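You operate a simulated robot arm through the tools that you are given. There is no shell and no other tool. Be economical: measure what you need, move in short steps, check, and stop when the job is done.

You run a simulated two-armed robot. Do the job below in one go: nothing can be reset, and whatever is moved stays where it is left.

## Task
Put one of the bottles from the top of the planning bench on the free end of the roller bench top. Take the grey can and put it on top of the yellow leaflets. Take the sealed tin from the clear half of the green top of unit two and leave it on the grey top of unit one. Turn the unit one knob a to 0. Fetch the white jar from the green top of unit three and stand it on the front of the plate bench. Do these in any order. Set down upright: bottle, grey can, jar.

Only the result counts: the job must be done as asked and must still hold three seconds after the hand-in. Knocking over, shifting, dropping, spilling or breaking anything else fails it.

## Robot
Two 7-joint arms with two-finger parallel grippers on one trunk, on a base that drives. Base frame: it is fixed to the floor where the robot stands at the start and does not move with it; the origin is under the middle of the robot, x ahead of it, y to its left, z up; the surface under the hand at the start is at about z = 850. Readings come in mm, rad, newtons and seconds.
The left shoulder is at the start at [70, 188, 1215], the right one opposite. With the tool pointing down near the work surface each hand reaches from about 300 to 800 mm from the robot's upright axis, wherever it stands, measured 20 degrees to its own side. Places, roughly: bottle [500, -250, 1000]; free end of the roller bench top [600, 2900, 800]; front of the plate bench (18x110 cm) [-7060, -4440, 900]; grey can [-2000, -1500, 1000]; grey top of unit one [-8600, -200, 1000]; jar [-5250, -1750, 1000]; sealed tin [-6750, -1750, 1000]; unit one knob a [-8300, -1400, 1000]; yellow leaflets [750, -2250, 750]. Payload 3.91 kg a hand.
The TCP of each hand is the grasp point between the finger pads, 30 mm short of the fingertips. In the tool frame z runs along the fingers and y along their closing line. Largest opening 110 mm; finger width 20, thickness 10; the body of the gripper, 48 by 112 mm, starts 55 mm behind the TCP.
Orientation is told as [roll, pitch, yaw] about the base's x, y, z axes, in that order, counted from this pose: with the fingers straight down and closing along the base's y, the tool's x points along the base's -x, its y along +y and its z along -z.

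## Interface
- The arms move only by the tool arm_command. It takes "left_targets", "right_targets" or both (then of equal length, played together; a hand with none holds still); each is a list of rows, each a list of 7 numbers: the finger opening in mm, from 0 to 110, then the shift along the tool's x, y, z in units of 50 mm (1.0 is 50 mm), then the turn, a rotation vector about the tool's x, y, z in units of 6 degrees (1.0 is 6 degrees). In form: [[claw, tx, ty, tz, wx, wy, wz], ...]. A call has 1 to 12 rows; each row shifts and turns the commanded pose from where the row before left it, along the tool's axes as they then stand. A call with a number of a shift or a turn outside -1 to 1 is refused whole. Rows are played at 5 a second. More than 50 mm and 0.15 rad between two rows, or a gripper value outside its range, and nothing of the call is played. Where a pose cannot be reached the arm comes as near as it can. A force on the tool above 40 N (or 10 N above the force at the start of the call, whichever is more), or a blocked arm, ends the call early, and 0.2 s more pass. The fingers move at their own pace (about 72 mm/s each) and stop on an object; they squeeze with about 44 N. The grip force told is the motor's: it shows also when the fingers shut on nothing. Time passes only in rows, and 0.2 s behind the last, so rows that do not move let the fingers close. It gives the time, the measured TCP pose, the force on the tool (base axes), the opening and the grip force at its end, in the units of the frame above (readings bear some noise), with the torque about the TCP (base axes, N m) and any sound that the robot's microphone picked up.
- Cameras (640 x 400 px; columns grow to the right, rows downward): "scene" is now at [131.1, -28.2, 1435.3]; the picture's right is [-0.34, -0.94, -0.00], its down [-0.61, 0.22, -0.76] and it looks along [0.71, -0.26, -0.65] (base axes); focal length 289 px, centre (320, 200). "left" rides on the left gripper at [72, -17, -103] in its tool frame; the picture's right is [0.23, 0.97, 0.00], its down [-0.76, 0.18, -0.62] and it looks along [-0.61, 0.14, 0.78] (tool axes); focal length 222 px, centre (320, 200). "right" rides on the right gripper at [72, 17, -103] in its tool frame; the picture's right is [-0.23, 0.97, 0.00], its down [-0.76, -0.18, -0.62] and it looks along [-0.61, -0.14, 0.78] (tool axes); focal length 222 px, centre (320, 200). There is no depth. A picture from a camera that has moved, and an enlarged one, comes with that camera's place and axes in the base frame and with its lens.
- snapshot(camera): a new picture of that camera. No time passes.
- slide_trunk(by): slides the trunk up (or, below 0, down) by that many mm; the arms and the scene camera ride with it, the base frame stays. It gives what a move gives, with no picture.
- roll_base(legs): drives the robot by 1 to 6 legs, each [ahead, turn to the left] in mm and rad, along the robot's own axes; the way and the turn of a leg run together, so that a leg with both is an arc; at most 1500 mm and 3.142 rad a leg. The arms and the cameras ride along, it lands a little off, and it stops where it bumps. It gives what a move gives.
- turn_head(pan, tilt): turns the head with the scene camera to pan (to the left, within 1.501 rad either way) and tilt (down, from -0.506 to 1.204), counted from straight ahead of the robot. It gives what a move gives.
- enlarge(camera, box): a new picture of the part [left, top, right, bottom] of that camera's present view, enlarged. No time passes.
- finish_job(): hands the job in; it is judged then, once.

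Work in short steps. Places have to be worked out from the pictures, the camera data and where the tool is seen: move nearer, look again, correct. Check each grasp and each placing, and mend what went wrong. You have 165 turns and 122 pictures in all, those below and enlarged ones among them. Open the grippers and draw the arms clear of the work before you hand the job in, unless the task says otherwise; then end with one line.

The tools are called as a command line: name --argument value ..., lists and objects as JSON in quotes. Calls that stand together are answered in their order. arm_command: Moves the arms, as the interface text tells. Its arguments: {"type":"object","properties":{"left_targets":{"type":"array","items":{"type":"array","items":{"type":"number"}}},"right_targets":{"type":"array","items":{"type":"array","items":{"type":"number"}}}},"required":[]} The other tools are called the same way: slide_trunk (by) slides the trunk up or down; roll_base (legs) drives the base; turn_head (pan, tilt) turns the head that bears the scene camera; snapshot (camera) takes a picture; enlarge (camera, box) takes an enlarged picture of a part of a camera's view; finish_job () hands the job in.

At the start:

```text
t: 0.0
left_position: [521.1, 83.9, 1167.5]
left_orientation: [-0.001, -0.001, -0.002]
left_ft_force: [-0.1, 0.6, -0.6]
left_wrist_torque: [0.06, 0.0, -0.01]
left_grip_width: 110.0
left_finger_force: 0.1
right_position: [506.6, -379.0, 1108.4]
right_orientation: [0.0, 0.0, -0.001]
right_ft_force: [-0.6, 1.2, 1.1]
right_wrist_torque: [-0.01, -0.01, -0.02]
right_grip_width: 110.1
right_finger_force: 0.1
trunk travel left (down, up): [-725.0, 215.0]
robot x, y, heading: [1.7, -1.5, 0.004]
head pan, tilt: [-0.347, 0.707]
```

scene: 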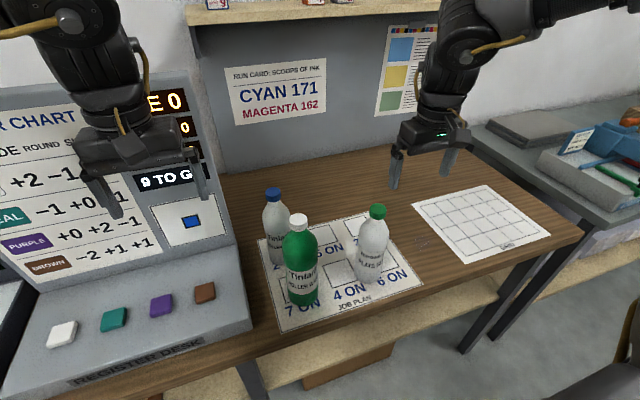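
right: 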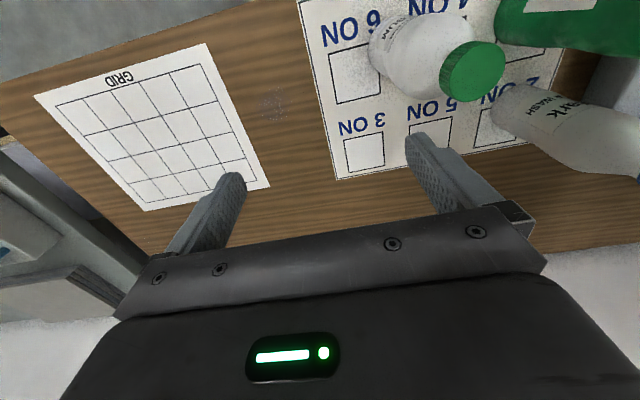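
left: 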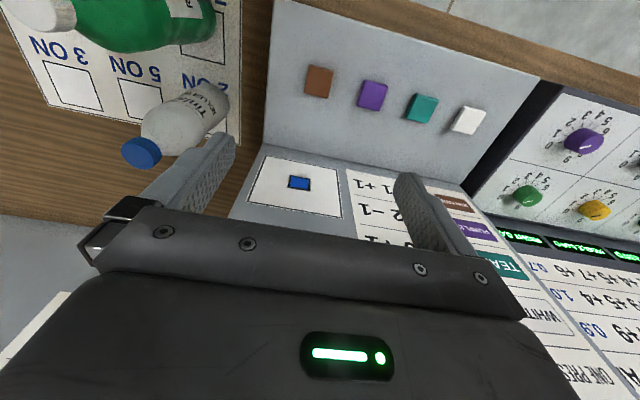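

The green-capped bottle works out at about [478, -274], top at about z 1053. I move the right hand above it and look.

arm_command --right_targets '[[110, 0, 0, -0.4, 0, 0, 0], [110, 0.3, 0.7, 0, 0, 0, 0], [110, 0.27, 0.7, 0, 0, 0, 0], [110, 0, 0.7, 0, 0, 0, 0], [110, 0, 0, 0, 0, 0, 0]]'

snapshot --camera "right"

snapshot --camera "scene"

```text
t: 1.2
left_position: [520.3, 83.0, 1168.0]
left_orientation: [-0.001, 0.0, 0.001]
left_ft_force: [-0.1, -0.5, 0.4]
left_wrist_torque: [0.03, 0.01, -0.01]
left_grip_width: 109.9
left_finger_force: 0.2
right_position: [478.2, -274.1, 1127.5]
right_orientation: [-0.002, 0.0, -0.003]
right_ft_force: [-0.3, -0.1, -0.6]
right_wrist_torque: [0.0, 0.01, -0.01]
right_grip_width: 110.1
right_finger_force: 0.0
trunk travel left (down, up): [-725.0, 215.0]
robot x, y, heading: [0.3, -3.9, 0.001]
head pan, tilt: [-0.347, 0.707]
```

```text
118 pictures are left
camera right: at [405.9, -256.9, 1232.4], right [0.23, 0.97, 0.0], down [0.76, -0.18, 0.62], along [0.61, -0.14, -0.78], focal length 222 px, centre (320, 200)
```

right: 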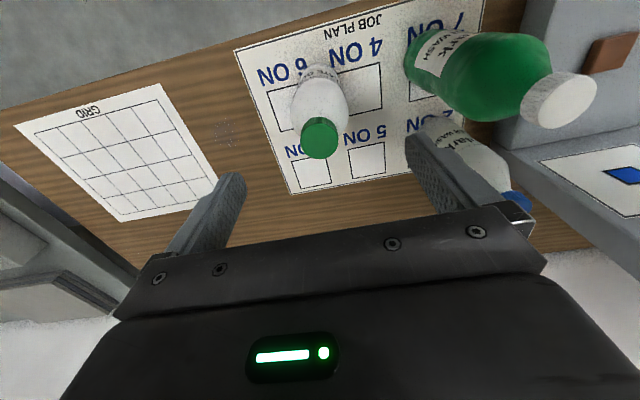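

```text
117 pictures are left
camera scene: at [130.5, -28.5, 1435.3], right [-0.34, -0.94, 0.0], down [-0.61, 0.22, -0.76], along [0.71, -0.26, -0.65], focal length 289 px, centre (320, 200)
```

scene: 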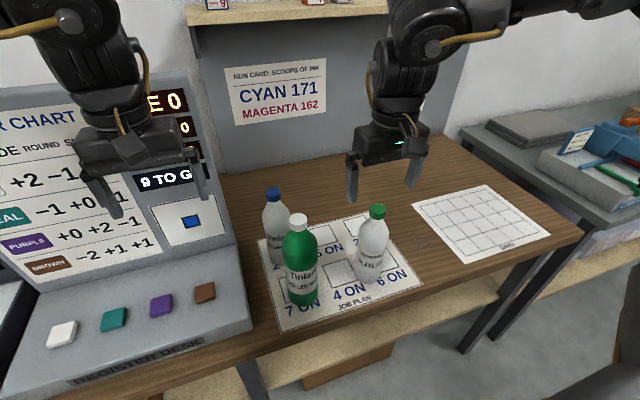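

The cap sits under the hand. I enlarge the view to see the neck and shoulder profile before choosing the grip height.

enlarge --camera "scene" --box '[240, 170, 440, 320]'

```text
2.67 times, centred on (340, 245) of scene
camera zoom: at [130.5, -28.5, 1435.3], right [-0.34, -0.94, 0.0], down [-0.61, 0.22, -0.76], along [0.71, -0.26, -0.65], focal length 770 px, centre (267, 80)
```

zoom: 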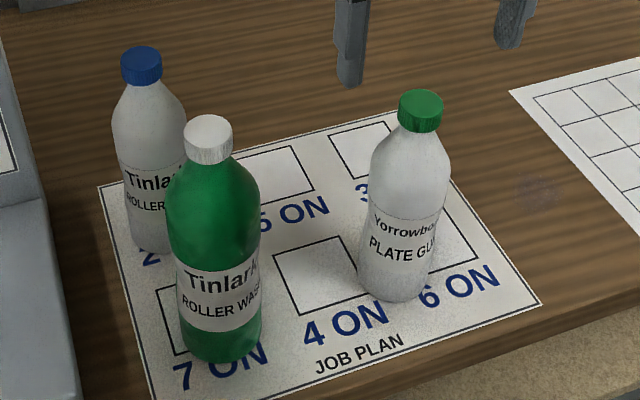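

Cap is about 34 mm wide and 28 mm high; I will grip the cap only, TCP at about z 1056, and close.

arm_command --right_targets '[[90, -0.05, 0, 0.7, 0, 0, 0], [80, 0, 0, 0.74, 0, 0, 0], [0, 0, 0, 0, 0, 0, 0], [0, 0, 0, 0, 0, 0, 0], [0, 0, 0, 0, 0, 0, 0], [0, 0, 0, 0, 0, 0, 0]]'

snapshot --camera "right"

```text
t: 2.6
left_position: [521.4, 83.0, 1167.4]
left_orientation: [0.001, 0.002, -0.001]
left_ft_force: [-0.2, 0.0, -0.8]
left_wrist_torque: [-0.02, 0.0, 0.01]
left_grip_width: 110.3
left_finger_force: 0.0
right_position: [480.5, -273.7, 1056.8]
right_orientation: [0.0, 0.002, -0.001]
right_ft_force: [-1.1, -3.3, 4.3]
right_wrist_torque: [-0.24, 0.25, 0.02]
right_grip_width: 31.8
right_finger_force: 43.7
trunk travel left (down, up): [-725.0, 215.0]
robot x, y, heading: [1.8, 1.7, 0.003]
head pan, tilt: [-0.347, 0.707]
```

```text
115 pictures are left
camera right: at [408.4, -257.1, 1159.9], right [0.23, 0.97, 0.0], down [0.76, -0.18, 0.62], along [0.61, -0.14, -0.78], focal length 222 px, centre (320, 200)
```

right: 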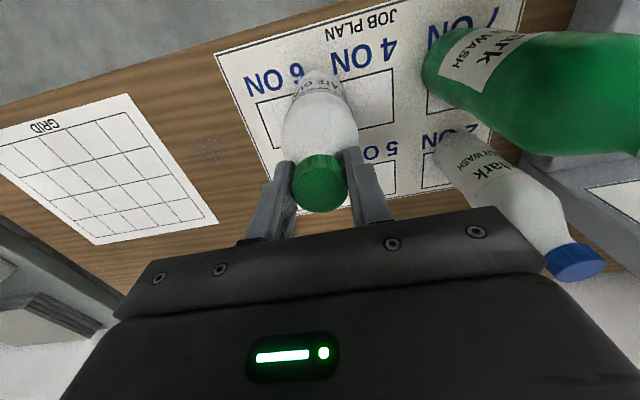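

Gripped at 31.8 mm. I lift it straight up.

arm_command --right_targets '[[0, 0, 0, -0.4, 0, 0, 0], [0, 0, 0, -0.7, 0, 0, 0], [0, 0, 0, -0.8, 0, 0, 0], [0, 0, 0, -0.8, 0, 0, 0], [0, 0, 0, -0.8, 0, 0, 0], [0, 0, 0, 0, 0, 0, 0]]'

snapshot --camera "scene"

```text
t: 4.0
left_position: [521.5, 82.3, 1166.8]
left_orientation: [0.0, 0.001, 0.003]
left_ft_force: [0.8, 0.3, -0.6]
left_wrist_torque: [0.04, 0.03, -0.01]
left_grip_width: 109.9
left_finger_force: 0.1
right_position: [471.6, -280.8, 1223.9]
right_orientation: [0.005, -0.002, -0.001]
right_ft_force: [0.2, -0.3, -6.3]
right_wrist_torque: [0.01, -0.02, 0.0]
right_grip_width: 31.2
right_finger_force: 44.0
right hand out of reach, approached as far as the arm can: row 5
trunk travel left (down, up): [-725.0, 215.0]
robot x, y, heading: [1.6, 1.4, 0.005]
head pan, tilt: [-0.347, 0.707]
```

```text
114 pictures are left
camera scene: at [132.1, -28.9, 1435.1], right [-0.34, -0.94, 0.0], down [-0.61, 0.22, -0.76], along [0.71, -0.26, -0.65], focal length 289 px, centre (320, 200)
```

scene: 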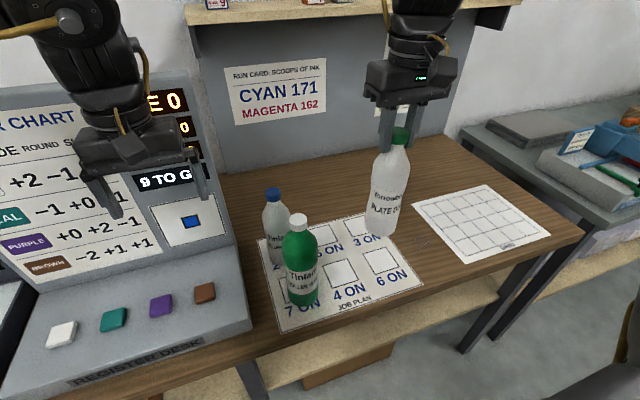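

Bottle is held (about 0.6 kg). Before driving left I look along the left side.

turn_head --pan 1.2 --tilt 0.35

snapshot --camera "scene"

```text
t: 5.6
left_position: [521.7, 83.5, 1167.6]
left_orientation: [-0.002, 0.0, 0.0]
left_ft_force: [0.6, 0.1, -0.3]
left_wrist_torque: [0.01, 0.01, -0.02]
left_grip_width: 110.0
left_finger_force: 0.0
right_position: [470.7, -280.8, 1223.7]
right_orientation: [0.006, -0.001, -0.001]
right_ft_force: [0.7, 0.1, -6.3]
right_wrist_torque: [-0.04, 0.03, -0.02]
right_grip_width: 31.5
right_finger_force: 44.0
trunk travel left (down, up): [-725.0, 215.0]
robot x, y, heading: [-2.5, 0.8, 0.003]
head pan, tilt: [1.201, 0.351]
```

```text
113 pictures are left
camera scene: at [85.9, 87.0, 1467.3], right [0.93, -0.36, 0.0], down [-0.13, -0.32, -0.94], along [0.34, 0.88, -0.34], focal length 289 px, centre (320, 200)
```

scene: 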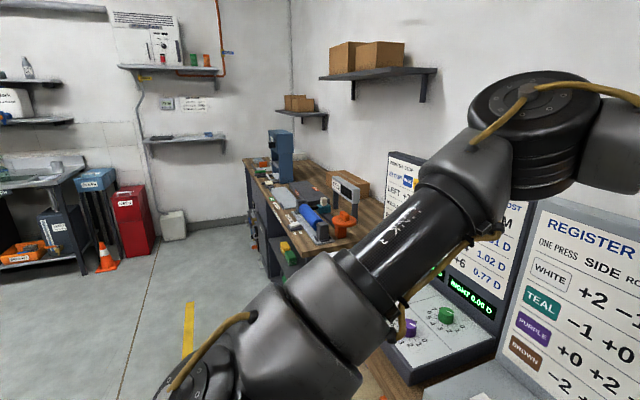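

The aisle on the left is open. I back off, turn left, drive 2 m along the benches and look at the roller bench.

roll_base --legs '[[-550, 0], [0, 1.571], [1300, 0], [500, 0]]'

turn_head --pan -0.6 --tilt 0.5

snapshot --camera "scene"

```text
t: 7.8
left_position: [188.7, 82.5, 1168.2]
left_orientation: [0.002, -0.002, -0.002]
left_ft_force: [-0.7, 0.6, -0.1]
left_wrist_torque: [-0.01, -0.01, 0.01]
left_grip_width: 110.0
left_finger_force: 0.1
right_position: [136.1, -282.8, 1223.0]
right_orientation: [0.004, -0.001, -0.003]
right_ft_force: [-1.4, 0.1, -7.6]
right_wrist_torque: [-0.02, 0.02, 0.01]
right_grip_width: 31.1
right_finger_force: 43.8
trunk travel left (down, up): [-725.0, 215.0]
robot x, y, heading: [-332.1, 0.7, 0.001]
head pan, tilt: [1.201, 0.351]
stopped in leg 1: the robot was blocked; the commanded pose is now the measured one
```

```text
t: 9.6
left_position: [189.4, 83.4, 1167.4]
left_orientation: [0.001, 0.0, -0.002]
left_ft_force: [0.2, -0.7, -0.1]
left_wrist_torque: [0.02, 0.01, 0.02]
left_grip_width: 110.3
left_finger_force: 0.0
right_position: [139.3, -282.4, 1223.3]
right_orientation: [0.002, -0.001, -0.005]
right_ft_force: [0.0, -1.0, -6.5]
right_wrist_torque: [0.05, -0.03, 0.0]
right_grip_width: 31.0
right_finger_force: 44.0
trunk travel left (down, up): [-725.0, 215.0]
robot x, y, heading: [-334.2, 0.2, -0.007]
head pan, tilt: [-0.6, 0.499]
```

```text
112 pictures are left
camera scene: at [-204.0, -51.0, 1453.6], right [-0.57, -0.82, 0.0], down [-0.39, 0.27, -0.88], along [0.72, -0.5, -0.48], focal length 289 px, centre (320, 200)
```

scene: 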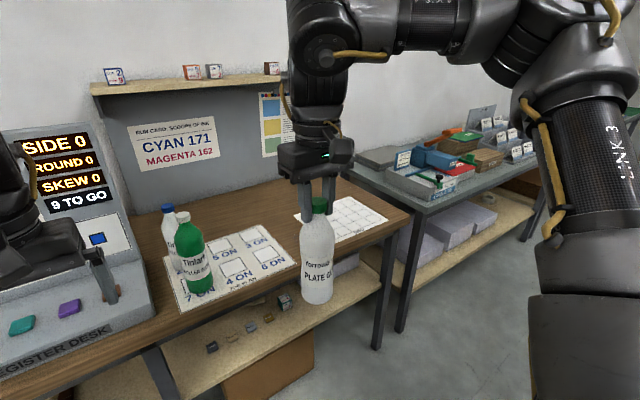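

Something behind blocked me at 334 mm. I look back on both sides to see what it is.

turn_head --pan -1.5 --tilt 0.75

snapshot --camera "scene"

turn_head --pan 1.5 --tilt 0.75

snapshot --camera "scene"

```text
t: 10.8
left_position: [188.7, 83.2, 1168.3]
left_orientation: [0.001, 0.003, -0.001]
left_ft_force: [-0.3, -0.3, -0.6]
left_wrist_torque: [0.02, 0.0, 0.0]
left_grip_width: 110.0
left_finger_force: 0.1
right_position: [140.0, -281.7, 1222.0]
right_orientation: [0.004, -0.001, -0.004]
right_ft_force: [0.9, 0.0, -7.0]
right_wrist_torque: [0.0, -0.01, 0.02]
right_grip_width: 31.1
right_finger_force: 43.8
trunk travel left (down, up): [-725.0, 215.0]
robot x, y, heading: [-331.1, 4.5, -0.005]
head pan, tilt: [-1.499, 0.75]
```

```text
111 pictures are left
camera scene: at [-272.8, -82.2, 1431.6], right [-1.0, -0.07, 0.0], down [-0.05, 0.68, -0.73], along [0.05, -0.73, -0.68], focal length 289 px, centre (320, 200)
```

scene: 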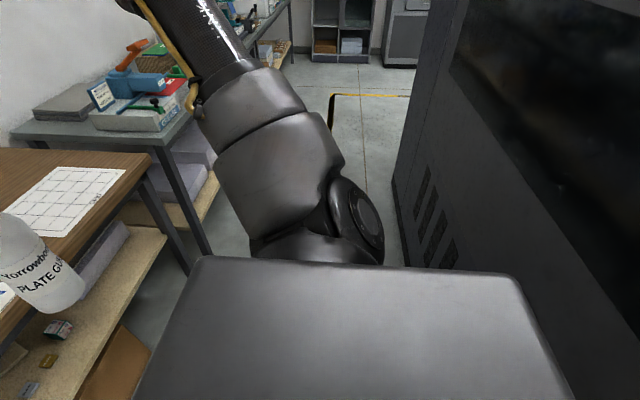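

```text
t: 13.4
left_position: [190.1, 83.6, 1167.4]
left_orientation: [0.002, 0.002, -0.002]
left_ft_force: [0.6, 0.0, -0.6]
left_wrist_torque: [0.01, 0.01, 0.01]
left_grip_width: 110.2
left_finger_force: 0.2
right_position: [139.5, -282.3, 1221.8]
right_orientation: [0.003, 0.0, -0.004]
right_ft_force: [-0.7, 0.7, -6.7]
right_wrist_torque: [0.02, -0.02, 0.0]
right_grip_width: 31.0
right_finger_force: 44.1
trunk travel left (down, up): [-725.0, 215.0]
robot x, y, heading: [-333.2, -0.1, -0.001]
head pan, tilt: [1.499, 0.75]
```

```text
110 pictures are left
camera scene: at [-272.4, 83.2, 1431.7], right [1.0, -0.07, 0.0], down [-0.05, -0.68, -0.73], along [0.05, 0.73, -0.68], focal length 289 px, centre (320, 200)
```

scene: 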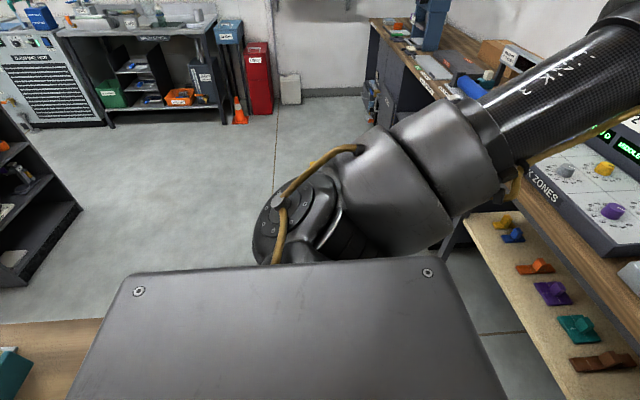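

Behind is a big machine and a table edge at x about -700; in front bench edge at about x 330. I centre myself in the aisle and turn left on the spot.

roll_base --legs '[[100, 0], [0, 0.8], [0, 0.771]]'

turn_head --pan -0.3 --tilt 0.45

snapshot --camera "scene"

```text
t: 18.8
left_position: [-321.8, 518.3, 1167.0]
left_orientation: [0.002, 0.001, 1.589]
left_ft_force: [0.3, 0.1, -0.3]
left_wrist_torque: [0.01, 0.0, 0.0]
left_grip_width: 110.0
left_finger_force: 0.0
right_position: [43.7, 475.1, 1221.7]
right_orientation: [0.002, 0.001, 1.587]
right_ft_force: [-0.4, 0.7, -6.6]
right_wrist_torque: [0.01, -0.05, -0.03]
right_grip_width: 31.2
right_finger_force: 44.4
trunk travel left (down, up): [-725.0, 215.0]
robot x, y, heading: [-228.6, -0.5, 1.593]
head pan, tilt: [1.499, 0.75]
```

```text
t: 20.6
left_position: [-321.9, 519.6, 1167.8]
left_orientation: [0.003, 0.001, 1.588]
left_ft_force: [0.0, -0.9, -0.5]
left_wrist_torque: [-0.01, 0.01, -0.04]
left_grip_width: 110.2
left_finger_force: 0.0
right_position: [43.5, 475.6, 1222.6]
right_orientation: [0.003, 0.0, 1.587]
right_ft_force: [-0.9, 0.0, -7.0]
right_wrist_torque: [0.01, 0.0, -0.02]
right_grip_width: 31.1
right_finger_force: 44.3
trunk travel left (down, up): [-725.0, 215.0]
robot x, y, heading: [-234.2, -1.1, 1.592]
head pan, tilt: [-0.3, 0.45]
```

```text
109 pictures are left
camera scene: at [-203.5, 140.3, 1458.0], right [0.96, -0.28, 0.0], down [-0.12, -0.42, -0.9], along [0.25, 0.86, -0.44], focal length 289 px, centre (320, 200)
```

scene: 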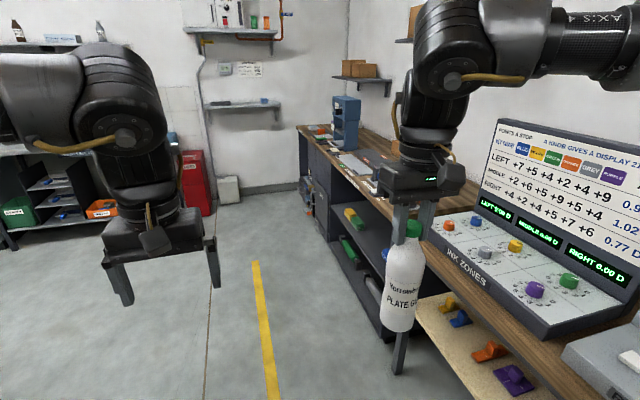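

Turn done cleanly. I drive about 2 m along the bench and look at the roller bench top from nearer.

roll_base --legs '[[1000, 0.03], [1000, -0.05]]'

turn_head --pan -0.5 --tilt 0.6

snapshot --camera "scene"

```text
t: 30.6
left_position: [-348.3, 2532.9, 1167.2]
left_orientation: [0.002, 0.002, 1.559]
left_ft_force: [0.4, 0.5, -0.5]
left_wrist_torque: [0.01, -0.02, 0.01]
left_grip_width: 109.9
left_finger_force: 0.1
right_position: [15.8, 2478.0, 1222.8]
right_orientation: [0.003, 0.0, 1.558]
right_ft_force: [-0.1, -0.1, -6.7]
right_wrist_torque: [0.01, 0.03, 0.01]
right_grip_width: 31.1
right_finger_force: 43.9
trunk travel left (down, up): [-725.0, 215.0]
robot x, y, heading: [-264.8, 2013.9, 1.559]
head pan, tilt: [-0.3, 0.45]
```

```text
t: 31.3
left_position: [-349.8, 2533.0, 1166.9]
left_orientation: [-0.001, 0.002, 1.559]
left_ft_force: [0.1, 0.6, -0.5]
left_wrist_torque: [-0.02, 0.01, 0.0]
left_grip_width: 109.8
left_finger_force: 0.1
right_position: [15.6, 2478.8, 1223.0]
right_orientation: [0.004, 0.0, 1.556]
right_ft_force: [-0.4, 0.2, -6.7]
right_wrist_torque: [-0.01, -0.02, 0.0]
right_grip_width: 31.1
right_finger_force: 44.1
trunk travel left (down, up): [-725.0, 215.0]
robot x, y, heading: [-272.5, 2010.5, 1.554]
head pan, tilt: [-0.499, 0.6]
```

```text
108 pictures are left
camera scene: at [-226.0, 2140.3, 1444.4], right [0.87, -0.49, 0.0], down [-0.28, -0.49, -0.82], along [0.4, 0.72, -0.57], focal length 289 px, centre (320, 200)
```

scene: 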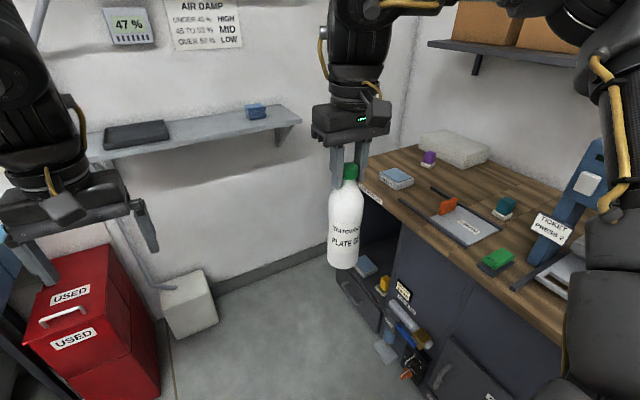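

I enlarge the bench top to find its free end.

enlarge --camera "scene" --box '[340, 110, 640, 300]'

```text
2.11 times, centred on (490, 205) of scene
camera zoom: at [-226.0, 2140.3, 1444.4], right [0.87, -0.49, 0.0], down [-0.28, -0.49, -0.82], along [0.4, 0.72, -0.57], focal length 608 px, centre (-38, 190)
```

zoom: 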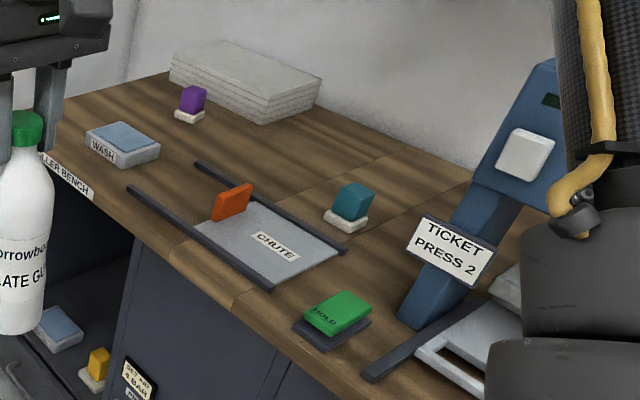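

The label "ROLLER BENCH" marks the left end; the free wood there is around [640, 2930], between the WASH pad and the purple block. I drive to y ≈ 2700, turn to face the bench and look.

roll_base --legs '[[690, 0], [0, -0.7], [0, -0.7]]'

turn_head --pan 0.1 --tilt 0.6

snapshot --camera "scene"

```text
t: 38.9
left_position: [240.5, 2859.2, 1167.5]
left_orientation: [0.0, 0.001, 0.144]
left_ft_force: [0.6, 0.2, -0.1]
left_wrist_torque: [-0.02, -0.02, 0.0]
left_grip_width: 110.1
left_finger_force: 0.0
right_position: [243.3, 2488.7, 1222.7]
right_orientation: [0.005, 0.003, 0.142]
right_ft_force: [-0.1, 0.1, -6.0]
right_wrist_torque: [0.01, -0.2, 0.0]
right_grip_width: 30.8
right_finger_force: 43.9
trunk travel left (down, up): [-725.0, 215.0]
robot x, y, heading: [-262.3, 2698.6, 0.147]
head pan, tilt: [-0.499, 0.6]
```

```text
t: 39.9
left_position: [240.9, 2857.3, 1167.1]
left_orientation: [-0.002, 0.002, 0.142]
left_ft_force: [-0.2, -0.3, -0.1]
left_wrist_torque: [0.01, 0.01, 0.0]
left_grip_width: 109.9
left_finger_force: 0.0
right_position: [244.0, 2489.2, 1221.5]
right_orientation: [0.002, 0.002, 0.142]
right_ft_force: [0.2, 0.4, -6.2]
right_wrist_torque: [0.07, -0.2, -0.01]
right_grip_width: 30.8
right_finger_force: 43.4
trunk travel left (down, up): [-725.0, 215.0]
robot x, y, heading: [-265.7, 2705.1, 0.141]
head pan, tilt: [0.099, 0.6]
```

```text
106 pictures are left
camera scene: at [-125.2, 2729.6, 1444.5], right [0.24, -0.97, 0.0], down [-0.55, -0.14, -0.82], along [0.8, 0.2, -0.57], focal length 289 px, centre (320, 200)
```

scene: 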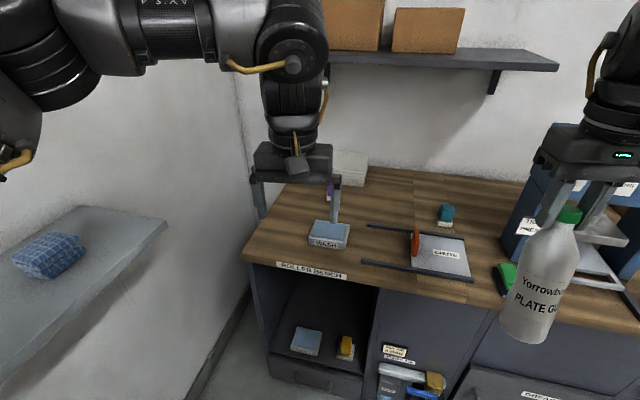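

The bottle has swung a bit in the grip (wrist torque -0.2); I'll correct this with hand tilt before setting down. Bench top z≈850, free end centre about [620, 2975]. I retract the left arm, then go forward slowly.

arm_command --left_targets '[[60, 0.8, 0.5, 0, 0, 0, 0], [60, 0.8, 0.5, 0, 0, 0, 0], [60, 0.8, 0.5, 0, 0, 0, 0], [60, 0.8, 0.5, 0, 0, 0, 0], [60, 0, 0, 0, 0, 0, 0]]'

roll_base --legs '[[115, 0], [112, 0], [0, 0.1], [0, 0.1]]'

turn_head --pan 0 --tilt 0.7

snapshot --camera "scene"

```text
t: 41.1
left_position: [163.1, 2932.6, 1203.0]
left_orientation: [0.002, 0.0, 0.144]
left_ft_force: [0.3, 0.3, 0.5]
left_wrist_torque: [0.02, 0.03, -0.01]
left_grip_width: 60.0
left_finger_force: 0.0
left hand out of reach, approached as far as the arm can: row 1, 2, 3, 4
right_position: [243.2, 2490.3, 1221.5]
right_orientation: [0.004, 0.001, 0.141]
right_ft_force: [-0.5, 0.2, -6.2]
right_wrist_torque: [0.01, -0.19, -0.01]
right_grip_width: 30.9
right_finger_force: 44.2
trunk travel left (down, up): [-725.0, 215.0]
robot x, y, heading: [-260.8, 2700.8, 0.146]
head pan, tilt: [0.099, 0.6]
```

```text
t: 44.1
left_position: [336.6, 3040.8, 1203.0]
left_orientation: [0.009, 0.003, 0.339]
left_ft_force: [-0.2, -1.3, 0.0]
left_wrist_torque: [0.04, 0.0, 0.02]
left_grip_width: 60.1
left_finger_force: 0.0
right_position: [502.9, 2619.9, 1220.1]
right_orientation: [0.009, 0.003, 0.339]
right_ft_force: [0.4, -0.9, -6.7]
right_wrist_torque: [0.06, -0.18, 0.04]
right_grip_width: 31.3
right_finger_force: 43.9
trunk travel left (down, up): [-725.0, 215.0]
robot x, y, heading: [-41.2, 2734.7, 0.343]
head pan, tilt: [0.099, 0.6]
```

```text
t: 44.8
left_position: [333.9, 3043.9, 1202.9]
left_orientation: [0.002, 0.001, 0.339]
left_ft_force: [0.6, 0.4, -0.7]
left_wrist_torque: [0.03, 0.04, -0.02]
left_grip_width: 60.0
left_finger_force: 0.0
right_position: [499.5, 2624.2, 1222.7]
right_orientation: [0.005, 0.001, 0.339]
right_ft_force: [0.6, -0.3, -6.3]
right_wrist_torque: [0.08, -0.17, 0.02]
right_grip_width: 31.1
right_finger_force: 44.1
trunk travel left (down, up): [-725.0, 215.0]
robot x, y, heading: [-38.5, 2732.9, 0.344]
head pan, tilt: [0.0, 0.7]
```

```text
105 pictures are left
camera scene: at [91.4, 2778.1, 1435.9], right [0.34, -0.94, 0.0], down [-0.61, -0.22, -0.77], along [0.72, 0.26, -0.64], focal length 289 px, centre (320, 200)
```

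scene: 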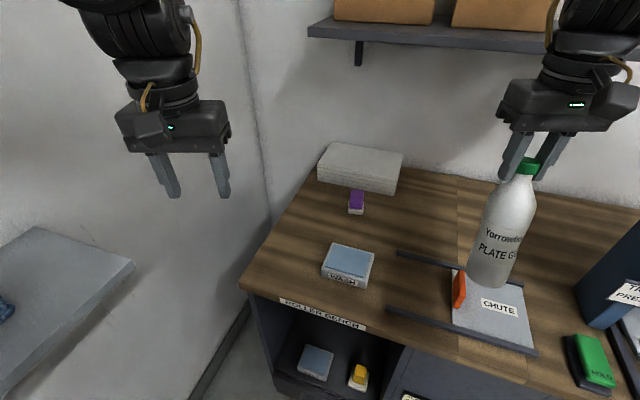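

Free spot picked at about [640, 2985] (behind-left of the WASH pad). I carry the bottle above it, then tilt the hand to hang the bottle vertical (zero torque).

arm_command --right_targets '[[0, -0.63, 0.735, 0, 0, 0, 0], [0, -0.63, 0.735, 0, 0, 0, 0], [0, -0.63, 0.735, 0, 0, 0, 0], [0, -0.63, 0.735, 0, 0, 0, 0], [0, -0.63, 0.735, 0, 0, 0, 0], [0, -0.63, 0.735, 0, 0, 0, 0], [0, -0.63, 0.735, 0.5, 0, 0, 0], [0, -0.63, 0.735, 0.5, 0, 0, 0], [0, 0, 0, 0, 0, -0.8, 0], [0, 0, 0, 0, 0, -0.8, 0], [0, 0, 0, 0, 0, -0.8, 0], [0, 0, 0, 0, 0, 0, 0]]'

snapshot --camera "scene"

```text
refused: row 7 steps farther than a row can; nothing moved
```

```text
104 pictures are left
camera scene: at [91.4, 2778.1, 1435.9], right [0.34, -0.94, 0.0], down [-0.61, -0.22, -0.77], along [0.72, 0.26, -0.64], focal length 289 px, centre (320, 200)
```

scene: 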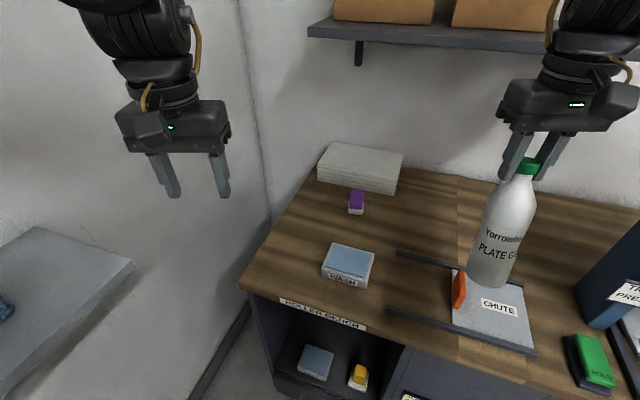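

Row 7 stepped too far; same move with the descent in its own rows.

arm_command --right_targets '[[0, -0.63, 0.735, 0, 0, 0, 0], [0, -0.63, 0.735, 0, 0, 0, 0], [0, -0.63, 0.735, 0, 0, 0, 0], [0, -0.63, 0.735, 0, 0, 0, 0], [0, -0.63, 0.735, 0, 0, 0, 0], [0, -0.63, 0.735, 0, 0, 0, 0], [0, -0.63, 0.735, 0, 0, 0, 0], [0, -0.63, 0.735, 0, 0, 0, 0], [0, 0, 0, 0.6, 0, -0.8, 0], [0, 0, 0, 0.6, 0, -0.8, 0], [0, 0, 0, 0, 0, -0.8, 0], [0, 0, 0, 0, 0, 0, 0]]'

snapshot --camera "scene"

```text
t: 47.4
left_position: [333.9, 3046.0, 1202.0]
left_orientation: [0.001, 0.002, 0.34]
left_ft_force: [-1.0, -0.1, -0.2]
left_wrist_torque: [0.02, -0.04, 0.02]
left_grip_width: 60.1
left_finger_force: 0.1
right_position: [504.9, 2659.7, 1105.9]
right_orientation: [0.004, -0.209, 0.339]
right_ft_force: [-0.2, -0.1, -5.7]
right_wrist_torque: [0.01, -0.01, 0.0]
right_grip_width: 31.1
right_finger_force: 43.6
right hand out of reach, approached as far as the arm can: row 1, 2, 3, 4, 5, 6, 7, 8
trunk travel left (down, up): [-725.0, 215.0]
robot x, y, heading: [-36.0, 2734.0, 0.342]
head pan, tilt: [0.0, 0.7]
```

```text
103 pictures are left
camera scene: at [90.3, 2779.4, 1436.0], right [0.34, -0.94, 0.0], down [-0.61, -0.22, -0.77], along [0.72, 0.26, -0.64], focal length 289 px, centre (320, 200)
```

scene: 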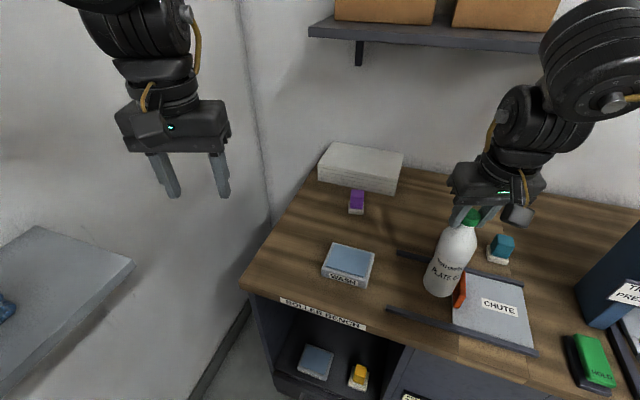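

Torque is now zero so the bottle hangs plumb, but the reach was limited up high. I raise the trunk 120 mm and then continue to the spot.

slide_trunk --by 110

arm_command --right_targets '[[0, -0.577, 0.6525, 0.124, 0, 0, 0], [0, -0.577, 0.6525, 0.124, 0, 0, 0], [0, -0.577, 0.6525, 0.124, 0, 0, 0], [0, -0.577, 0.6525, 0.124, 0, 0, 0], [0, -0.577, 0.6525, 0.124, 0, 0, 0], [0, -0.577, 0.6525, 0.124, 0, 0, 0], [0, -0.577, 0.6525, 0.124, 0, 0, 0], [0, -0.577, 0.6525, 0.124, 0, 0, 0], [0, 0, 0, 0, 0, 0, 0]]'

snapshot --camera "scene"

```text
t: 48.8
left_position: [334.5, 3045.2, 1312.5]
left_orientation: [0.002, 0.002, 0.342]
left_ft_force: [-0.5, -0.8, -0.1]
left_wrist_torque: [0.03, -0.03, -0.03]
left_grip_width: 60.0
left_finger_force: 0.1
right_position: [507.1, 2659.7, 1216.1]
right_orientation: [0.003, -0.207, 0.339]
right_ft_force: [-0.4, 0.2, -7.2]
right_wrist_torque: [-0.02, 0.02, 0.03]
right_grip_width: 31.1
right_finger_force: 44.5
trunk travel left (down, up): [-835.0, 105.0]
robot x, y, heading: [-42.7, 2734.5, 0.343]
head pan, tilt: [0.0, 0.7]
```

```text
t: 50.8
left_position: [333.4, 3044.4, 1312.1]
left_orientation: [0.002, 0.001, 0.341]
left_ft_force: [0.1, -0.2, -0.3]
left_wrist_torque: [-0.02, -0.01, 0.01]
left_grip_width: 59.9
left_finger_force: 0.0
right_position: [563.9, 2692.9, 1205.0]
right_orientation: [0.007, -0.21, 0.338]
right_ft_force: [-0.4, 0.1, -6.8]
right_wrist_torque: [-0.04, 0.02, -0.01]
right_grip_width: 31.4
right_finger_force: 44.1
right hand out of reach, approached as far as the arm can: row 1, 2, 3, 4, 5, 6, 7, 8
trunk travel left (down, up): [-835.0, 105.0]
robot x, y, heading: [-41.5, 2732.5, 0.343]
head pan, tilt: [0.0, 0.7]
```

```text
102 pictures are left
camera scene: at [91.7, 2778.5, 1545.8], right [0.34, -0.94, 0.0], down [-0.61, -0.22, -0.76], along [0.72, 0.26, -0.64], focal length 289 px, centre (320, 200)
```

scene: 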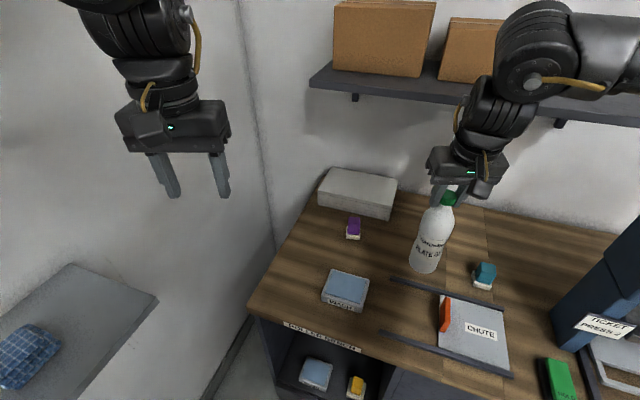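

High-up reach is the limit. I raise the trunk 100 more, lower the hand relative to the shoulder to about z 1145, then translate.

slide_trunk --by 100

arm_command --right_targets '[[0, 0.17, 0, 0.78, 0, 0, 0], [0, 0.17, 0, 0.78, 0, 0, 0], [0, 0.17, 0, 0.78, 0, 0, 0], [0, 0.17, 0, 0.78, 0, 0, 0], [0, -0.476, 0.713, 0.1, 0, 0, 0], [0, -0.476, 0.713, 0.1, 0, 0, 0], [0, -0.476, 0.713, 0.1, 0, 0, 0], [0, -0.476, 0.713, 0.1, 0, 0, 0], [0, -0.476, 0.713, 0.1, 0, 0, 0], [0, 0, 0, 0, 0, 0, 0]]'

snapshot --camera "scene"

```text
t: 52.0
left_position: [315.5, 3039.9, 1339.0]
left_orientation: [-0.003, 0.171, 0.343]
left_ft_force: [0.1, -0.3, 1.0]
left_wrist_torque: [0.02, -0.05, 0.0]
left_grip_width: 60.1
left_finger_force: 0.1
right_position: [553.9, 2690.7, 1298.2]
right_orientation: [0.005, -0.215, 0.339]
right_ft_force: [0.1, -0.4, -6.0]
right_wrist_torque: [-0.01, 0.01, -0.05]
right_grip_width: 30.9
right_finger_force: 44.4
trunk travel left (down, up): [-921.0, 19.0]
robot x, y, heading: [-39.2, 2730.9, 0.348]
head pan, tilt: [0.0, 0.7]
stopped: the arm was blocked; the commanded pose is now the measured one
```

```text
t: 54.2
left_position: [318.5, 3041.5, 1332.7]
left_orientation: [0.0, 0.177, 0.344]
left_ft_force: [-0.4, 0.7, -0.2]
left_wrist_torque: [-0.01, -0.02, 0.04]
left_grip_width: 59.8
left_finger_force: 0.0
right_position: [569.7, 2684.7, 1217.1]
right_orientation: [0.009, -0.214, 0.34]
right_ft_force: [-0.1, -0.4, -6.6]
right_wrist_torque: [-0.01, 0.03, -0.01]
right_grip_width: 31.0
right_finger_force: 44.1
right hand out of reach, approached as far as the arm can: row 2, 3, 4, 5, 6, 7, 8, 9
trunk travel left (down, up): [-921.0, 19.0]
robot x, y, heading: [-41.3, 2729.4, 0.348]
head pan, tilt: [0.0, 0.7]
```

```text
101 pictures are left
camera scene: at [84.2, 2776.8, 1632.5], right [0.34, -0.94, 0.0], down [-0.6, -0.22, -0.77], along [0.72, 0.26, -0.64], focal length 289 px, centre (320, 200)
```

scene: 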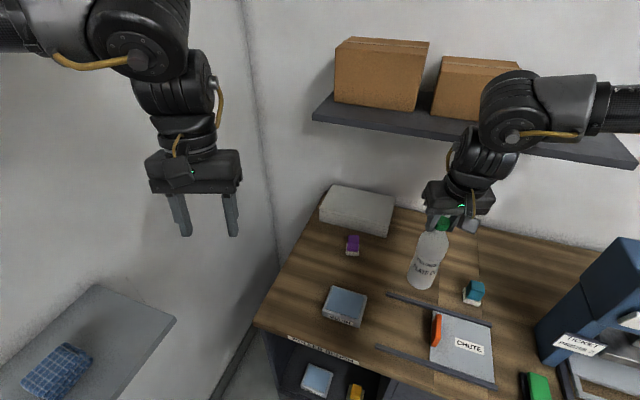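

Left arm touched something and the reach is poor in this stance. I back out of the bench, reset both arms in free space, and will come again with a different heading.

roll_base --legs '[[-125, 0], [-125, 0]]'

slide_trunk --by -86

arm_command --right_targets '[[0, 0.8, 0, 0, 0, 0, 0], [0, 0, 0, -0.5, 0, 0, 0], [0, 0, 0, 0, 0, 0, 0]]'

```text
t: 56.2
left_position: [35.5, 2974.9, 1384.0]
left_orientation: [-0.137, 0.069, 0.226]
left_ft_force: [1.7, -6.2, -2.3]
left_wrist_torque: [0.37, 0.06, -0.01]
left_grip_width: 60.0
left_finger_force: 0.1
right_position: [300.8, 2583.2, 1254.6]
right_orientation: [0.04, -0.316, 0.285]
right_ft_force: [0.4, 2.4, -58.3]
right_wrist_torque: [1.31, 0.87, -0.04]
right_grip_width: 30.7
right_finger_force: 39.3
trunk travel left (down, up): [-921.0, 19.0]
robot x, y, heading: [-249.4, 2654.6, 0.354]
head pan, tilt: [0.0, 0.7]
stopped in leg 2: the robot was blocked; the commanded pose is now the measured one
```

```text
t: 56.6
left_position: [68.3, 2985.4, 1380.9]
left_orientation: [-0.168, 0.112, 0.267]
left_ft_force: [0.7, -0.1, 0.2]
left_wrist_torque: [0.03, 0.06, 0.0]
left_grip_width: 60.1
left_finger_force: 0.0
right_position: [343.1, 2581.0, 1273.3]
right_orientation: [0.098, -0.367, 0.25]
right_ft_force: [0.9, -0.8, -7.1]
right_wrist_torque: [-0.09, 0.02, 0.03]
right_grip_width: 30.9
right_finger_force: 43.9
trunk travel left (down, up): [-914.0, 26.0]
robot x, y, heading: [-244.4, 2656.3, 0.345]
head pan, tilt: [0.0, 0.7]
stopped: the arm was blocked; the commanded pose is now the measured one
```

```text
t: 57.4
left_position: [57.4, 2987.0, 1382.4]
left_orientation: [-0.17, 0.106, 0.268]
left_ft_force: [0.2, 0.4, 0.4]
left_wrist_torque: [0.01, -0.01, 0.01]
left_grip_width: 59.9
left_finger_force: 0.0
right_position: [328.0, 2577.4, 1301.6]
right_orientation: [0.094, -0.372, 0.257]
right_ft_force: [-0.1, -0.4, -6.1]
right_wrist_torque: [-0.09, 0.02, 0.01]
right_grip_width: 30.9
right_finger_force: 43.8
right hand out of reach, approached as far as the arm can: row 1, 2
trunk travel left (down, up): [-914.0, 26.0]
robot x, y, heading: [-247.7, 2656.1, 0.35]
head pan, tilt: [0.0, 0.7]
```

Something is obstructing. I look before moving anything more.

snapshot --camera "scene"

turn_head --pan 1.2 --tilt 0.4

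snapshot --camera "scene"

turn_head --pan -1.2 --tilt 0.4

snapshot --camera "scene"

```text
100 pictures are left
camera scene: at [-119.7, 2701.7, 1625.0], right [0.34, -0.94, 0.0], down [-0.6, -0.22, -0.77], along [0.72, 0.26, -0.64], focal length 289 px, centre (320, 200)
```

scene: 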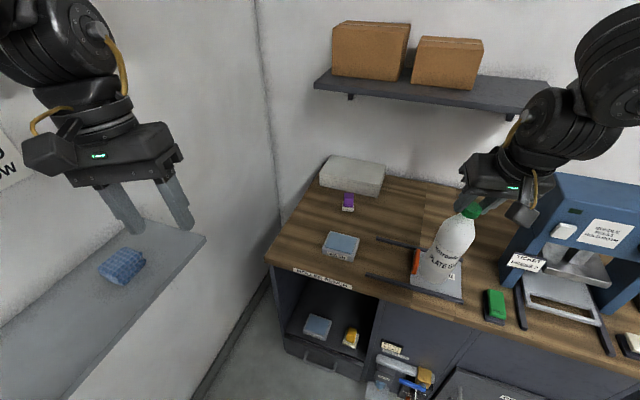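

```text
t: 58.8
left_position: [59.3, 2988.9, 1381.5]
left_orientation: [-0.172, 0.108, 0.268]
left_ft_force: [0.3, -0.4, 0.0]
left_wrist_torque: [0.02, -0.01, 0.01]
left_grip_width: 59.9
left_finger_force: 0.2
right_position: [330.5, 2580.8, 1300.6]
right_orientation: [0.092, -0.374, 0.257]
right_ft_force: [0.4, -0.4, -6.4]
right_wrist_torque: [-0.08, 0.02, -0.02]
right_grip_width: 30.9
right_finger_force: 44.2
trunk travel left (down, up): [-914.0, 26.0]
robot x, y, heading: [-246.3, 2655.5, 0.349]
head pan, tilt: [1.201, 0.4]
```

```text
99 pictures are left
camera scene: at [-195.3, 2767.5, 1651.6], right [1.0, -0.02, 0.0], down [-0.01, -0.39, -0.92], along [0.02, 0.92, -0.39], focal length 289 px, centre (320, 200)
```

scene: 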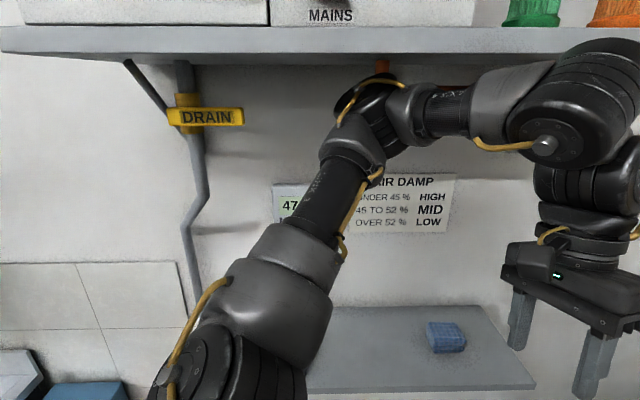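

```text
t: 61.0
left_position: [59.9, 2989.0, 1380.1]
left_orientation: [-0.174, 0.108, 0.267]
left_ft_force: [0.1, 0.8, -0.6]
left_wrist_torque: [0.01, -0.04, 0.05]
left_grip_width: 60.1
left_finger_force: 0.1
right_position: [330.0, 2580.0, 1300.6]
right_orientation: [0.094, -0.371, 0.256]
right_ft_force: [0.0, 0.5, -6.8]
right_wrist_torque: [-0.13, 0.03, -0.02]
right_grip_width: 30.8
right_finger_force: 43.5
trunk travel left (down, up): [-914.0, 26.0]
robot x, y, heading: [-245.5, 2657.2, 0.35]
head pan, tilt: [-1.201, 0.4]
```

```text
98 pictures are left
camera scene: at [-135.4, 2605.3, 1651.5], right [-0.75, -0.66, 0.0], down [-0.26, 0.29, -0.92], along [0.61, -0.69, -0.39], focal length 289 px, centre (320, 200)
```

scene: 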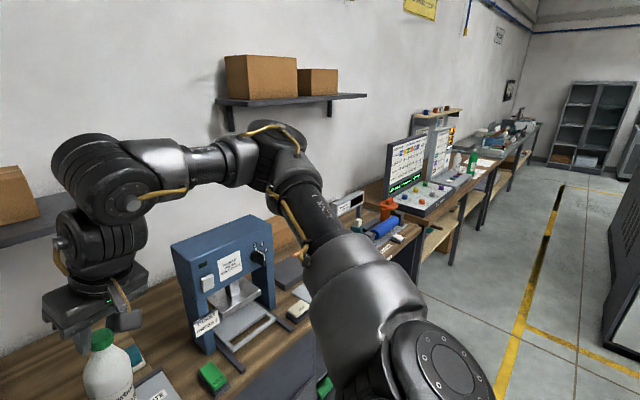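

The elbows ride high; the left one is close under the MAINS shelf. I lower the trunk in a small step.

slide_trunk --by -40

```text
t: 61.8
left_position: [59.9, 2990.7, 1340.7]
left_orientation: [-0.172, 0.109, 0.267]
left_ft_force: [-0.2, 0.1, 0.3]
left_wrist_torque: [0.01, 0.03, 0.0]
left_grip_width: 60.1
left_finger_force: 0.0
right_position: [330.3, 2579.4, 1260.1]
right_orientation: [0.095, -0.372, 0.255]
right_ft_force: [0.0, 0.3, -6.0]
right_wrist_torque: [-0.11, 0.03, 0.03]
right_grip_width: 30.8
right_finger_force: 44.3
trunk travel left (down, up): [-874.0, 66.0]
robot x, y, heading: [-245.0, 2656.3, 0.349]
head pan, tilt: [-1.201, 0.4]
```

Free again. I back off 200 mm to clear the bench, then bring the trunk down to its original height.

roll_base --legs '[[-100, 0], [-100, 0]]'

slide_trunk --by -99

turn_head --pan 0 --tilt 0.6

snapshot --camera "scene"

```text
t: 63.7
left_position: [-111.9, 2932.8, 1338.3]
left_orientation: [-0.178, 0.112, 0.217]
left_ft_force: [-1.4, -0.4, 0.0]
left_wrist_torque: [0.12, -0.12, -0.02]
left_grip_width: 60.2
left_finger_force: 0.1
right_position: [160.4, 2520.4, 1257.1]
right_orientation: [0.075, -0.363, 0.298]
right_ft_force: [-0.1, -0.5, -5.6]
right_wrist_torque: [-0.12, -0.03, 0.03]
right_grip_width: 30.9
right_finger_force: 44.0
trunk travel left (down, up): [-874.0, 66.0]
robot x, y, heading: [-433.8, 2588.9, 0.357]
head pan, tilt: [-1.201, 0.4]
```

```text
t: 64.1
left_position: [-183.3, 2845.3, 1356.4]
left_orientation: [-0.416, -0.104, -0.176]
left_ft_force: [5.2, 1.3, -10.3]
left_wrist_torque: [-0.37, 0.38, -0.16]
left_grip_width: 59.8
left_finger_force: 0.1
right_position: [83.3, 2476.7, 1276.6]
right_orientation: [0.019, -0.448, 0.456]
right_ft_force: [3.2, 2.9, -3.4]
right_wrist_torque: [0.02, -0.17, -0.06]
right_grip_width: 30.3
right_finger_force: 44.8
trunk travel left (down, up): [-867.0, 73.0]
robot x, y, heading: [-429.2, 2589.1, 0.349]
head pan, tilt: [-1.201, 0.4]
stopped: the arm was blocked; the commanded pose is now the measured one
```

```text
t: 65.5
left_position: [-167.8, 2858.6, 1352.4]
left_orientation: [-0.411, -0.047, -0.058]
left_ft_force: [-0.1, -0.2, -0.4]
left_wrist_torque: [0.01, -0.02, 0.0]
left_grip_width: 60.1
left_finger_force: 0.1
right_position: [98.4, 2485.2, 1270.4]
right_orientation: [0.051, -0.425, 0.381]
right_ft_force: [-0.1, 0.2, -6.1]
right_wrist_torque: [-0.13, 0.13, -0.03]
right_grip_width: 30.8
right_finger_force: 43.8
trunk travel left (down, up): [-867.0, 73.0]
robot x, y, heading: [-434.1, 2590.8, 0.345]
head pan, tilt: [0.0, 0.6]
```

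```text
97 pictures are left
camera scene: at [-302.7, 2636.1, 1587.0], right [0.34, -0.94, 0.0], down [-0.53, -0.19, -0.83], along [0.78, 0.28, -0.56], focal length 289 px, centre (320, 200)
```

scene: 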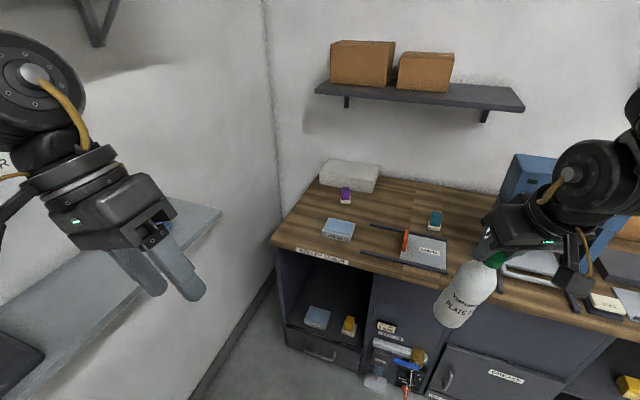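

The arms got dragged out of posture by those blocked moves. In free space I restore the right hand gently: tilt back toward -0.21 and lower a little.

arm_command --right_targets '[[0, 0, 0, 0.3, 0, 0.7, 0], [0, 0, 0, 0.3, 0, 0.7, 0], [0, 0, 0, 0.3, 0, 0.7, 0], [0, 0, 0, 0, 0, 0, 0], [0, 0, 0, 0, 0, 0, 0]]'

```text
t: 66.7
left_position: [-166.8, 2858.4, 1353.7]
left_orientation: [-0.409, -0.046, -0.06]
left_ft_force: [-0.2, -0.1, 0.1]
left_wrist_torque: [-0.01, 0.0, -0.04]
left_grip_width: 59.8
left_finger_force: 0.0
right_position: [112.6, 2493.8, 1228.9]
right_orientation: [0.049, -0.204, 0.382]
right_ft_force: [0.5, -0.1, -7.3]
right_wrist_torque: [-0.06, -0.05, 0.0]
right_grip_width: 31.0
right_finger_force: 44.3
trunk travel left (down, up): [-867.0, 73.0]
robot x, y, heading: [-435.6, 2588.1, 0.342]
head pan, tilt: [0.0, 0.6]
```

That worked. Same for the left hand: straighten it, move it forward and down into a normal posture.

arm_command --left_targets '[[60, -0.4, 0, 0.4, -0.65, 0.08, -0.63], [60, -0.4, 0, 0.4, -0.65, 0.08, -0.63], [60, -0.4, 0, 0.4, -0.65, 0.08, -0.63], [60, -0.4, 0, 0.4, -0.65, 0.08, -0.63], [60, -0.4, 0, 0.4, -0.65, 0.08, -0.63], [60, -0.4, 0, 0.4, -0.65, 0.08, -0.63], [60, 0, 0, 0, 0, 0, 0]]'

slide_trunk --by -60

```text
t: 68.3
left_position: [-72.2, 2933.5, 1298.5]
left_orientation: [0.013, 0.08, 0.324]
left_ft_force: [-0.9, -0.1, 0.6]
left_wrist_torque: [0.01, 0.02, -0.03]
left_grip_width: 60.1
left_finger_force: 0.1
left hand out of reach, approached as far as the arm can: row 1, 2, 3
right_position: [108.0, 2492.6, 1228.1]
right_orientation: [0.048, -0.209, 0.381]
right_ft_force: [0.0, -0.7, -6.3]
right_wrist_torque: [-0.06, -0.06, 0.01]
right_grip_width: 30.9
right_finger_force: 44.0
trunk travel left (down, up): [-867.0, 73.0]
robot x, y, heading: [-433.7, 2587.5, 0.349]
head pan, tilt: [0.0, 0.6]
```

```text
t: 69.3
left_position: [-66.4, 2935.7, 1235.5]
left_orientation: [0.013, 0.086, 0.324]
left_ft_force: [0.2, 0.6, 0.1]
left_wrist_torque: [-0.01, 0.0, -0.07]
left_grip_width: 60.2
left_finger_force: 0.1
right_position: [112.1, 2493.8, 1167.7]
right_orientation: [0.049, -0.204, 0.381]
right_ft_force: [-0.9, -0.4, -6.3]
right_wrist_torque: [-0.02, -0.05, 0.01]
right_grip_width: 31.0
right_finger_force: 43.6
trunk travel left (down, up): [-807.0, 133.0]
robot x, y, heading: [-434.3, 2586.8, 0.346]
head pan, tilt: [0.0, 0.6]
```

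Both arms are back in normal postures (trunk +82). New plan: stand at about (-68, 2605) with heading 1.3 so the bottle goes to about [470, 2975] in the known-good reach zone. I manoeuvre there by backing and re-approaching.

roll_base --legs '[[0, 0.9], [0, 0.854], [-420, 0], [0, -0.9], [200, 0]]'

turn_head --pan -0.5 --tilt 0.6

snapshot --camera "scene"

```text
t: 80.0
left_position: [-162.0, 2914.3, 1238.2]
left_orientation: [0.015, 0.082, 1.167]
left_ft_force: [-0.9, 0.4, -0.2]
left_wrist_torque: [0.04, 0.01, 0.01]
left_grip_width: 60.0
left_finger_force: 0.2
right_position: [287.8, 2754.1, 1168.7]
right_orientation: [0.051, -0.206, 1.222]
right_ft_force: [-0.3, -0.1, -7.0]
right_wrist_torque: [0.02, -0.05, 0.02]
right_grip_width: 31.0
right_finger_force: 44.6
trunk travel left (down, up): [-807.0, 133.0]
robot x, y, heading: [-148.2, 2414.3, 1.188]
head pan, tilt: [0.0, 0.6]
```

```text
t: 80.9
left_position: [-162.3, 2917.9, 1236.8]
left_orientation: [0.011, 0.085, 1.166]
left_ft_force: [-0.6, -0.9, 0.0]
left_wrist_torque: [0.04, -0.03, -0.01]
left_grip_width: 59.9
left_finger_force: 0.1
right_position: [286.4, 2756.3, 1168.0]
right_orientation: [0.049, -0.204, 1.223]
right_ft_force: [0.2, 0.7, -7.3]
right_wrist_torque: [0.05, -0.05, 0.03]
right_grip_width: 30.8
right_finger_force: 43.8
trunk travel left (down, up): [-807.0, 133.0]
robot x, y, heading: [-147.5, 2411.4, 1.194]
head pan, tilt: [-0.499, 0.6]
```

```text
96 pictures are left
camera scene: at [-58.8, 2518.1, 1526.7], right [0.64, -0.77, 0.0], down [-0.43, -0.36, -0.82], along [0.63, 0.53, -0.57], focal length 289 px, centre (320, 200)
```

scene: 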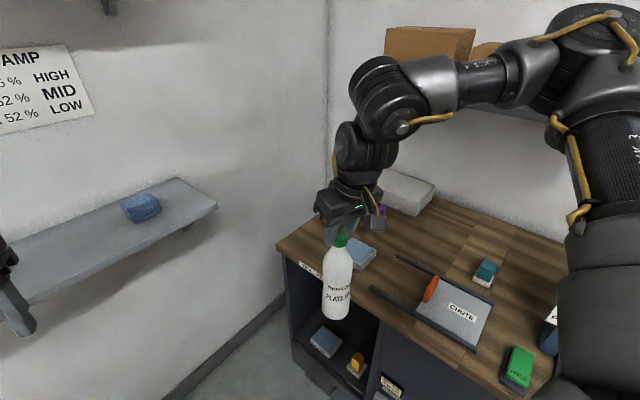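

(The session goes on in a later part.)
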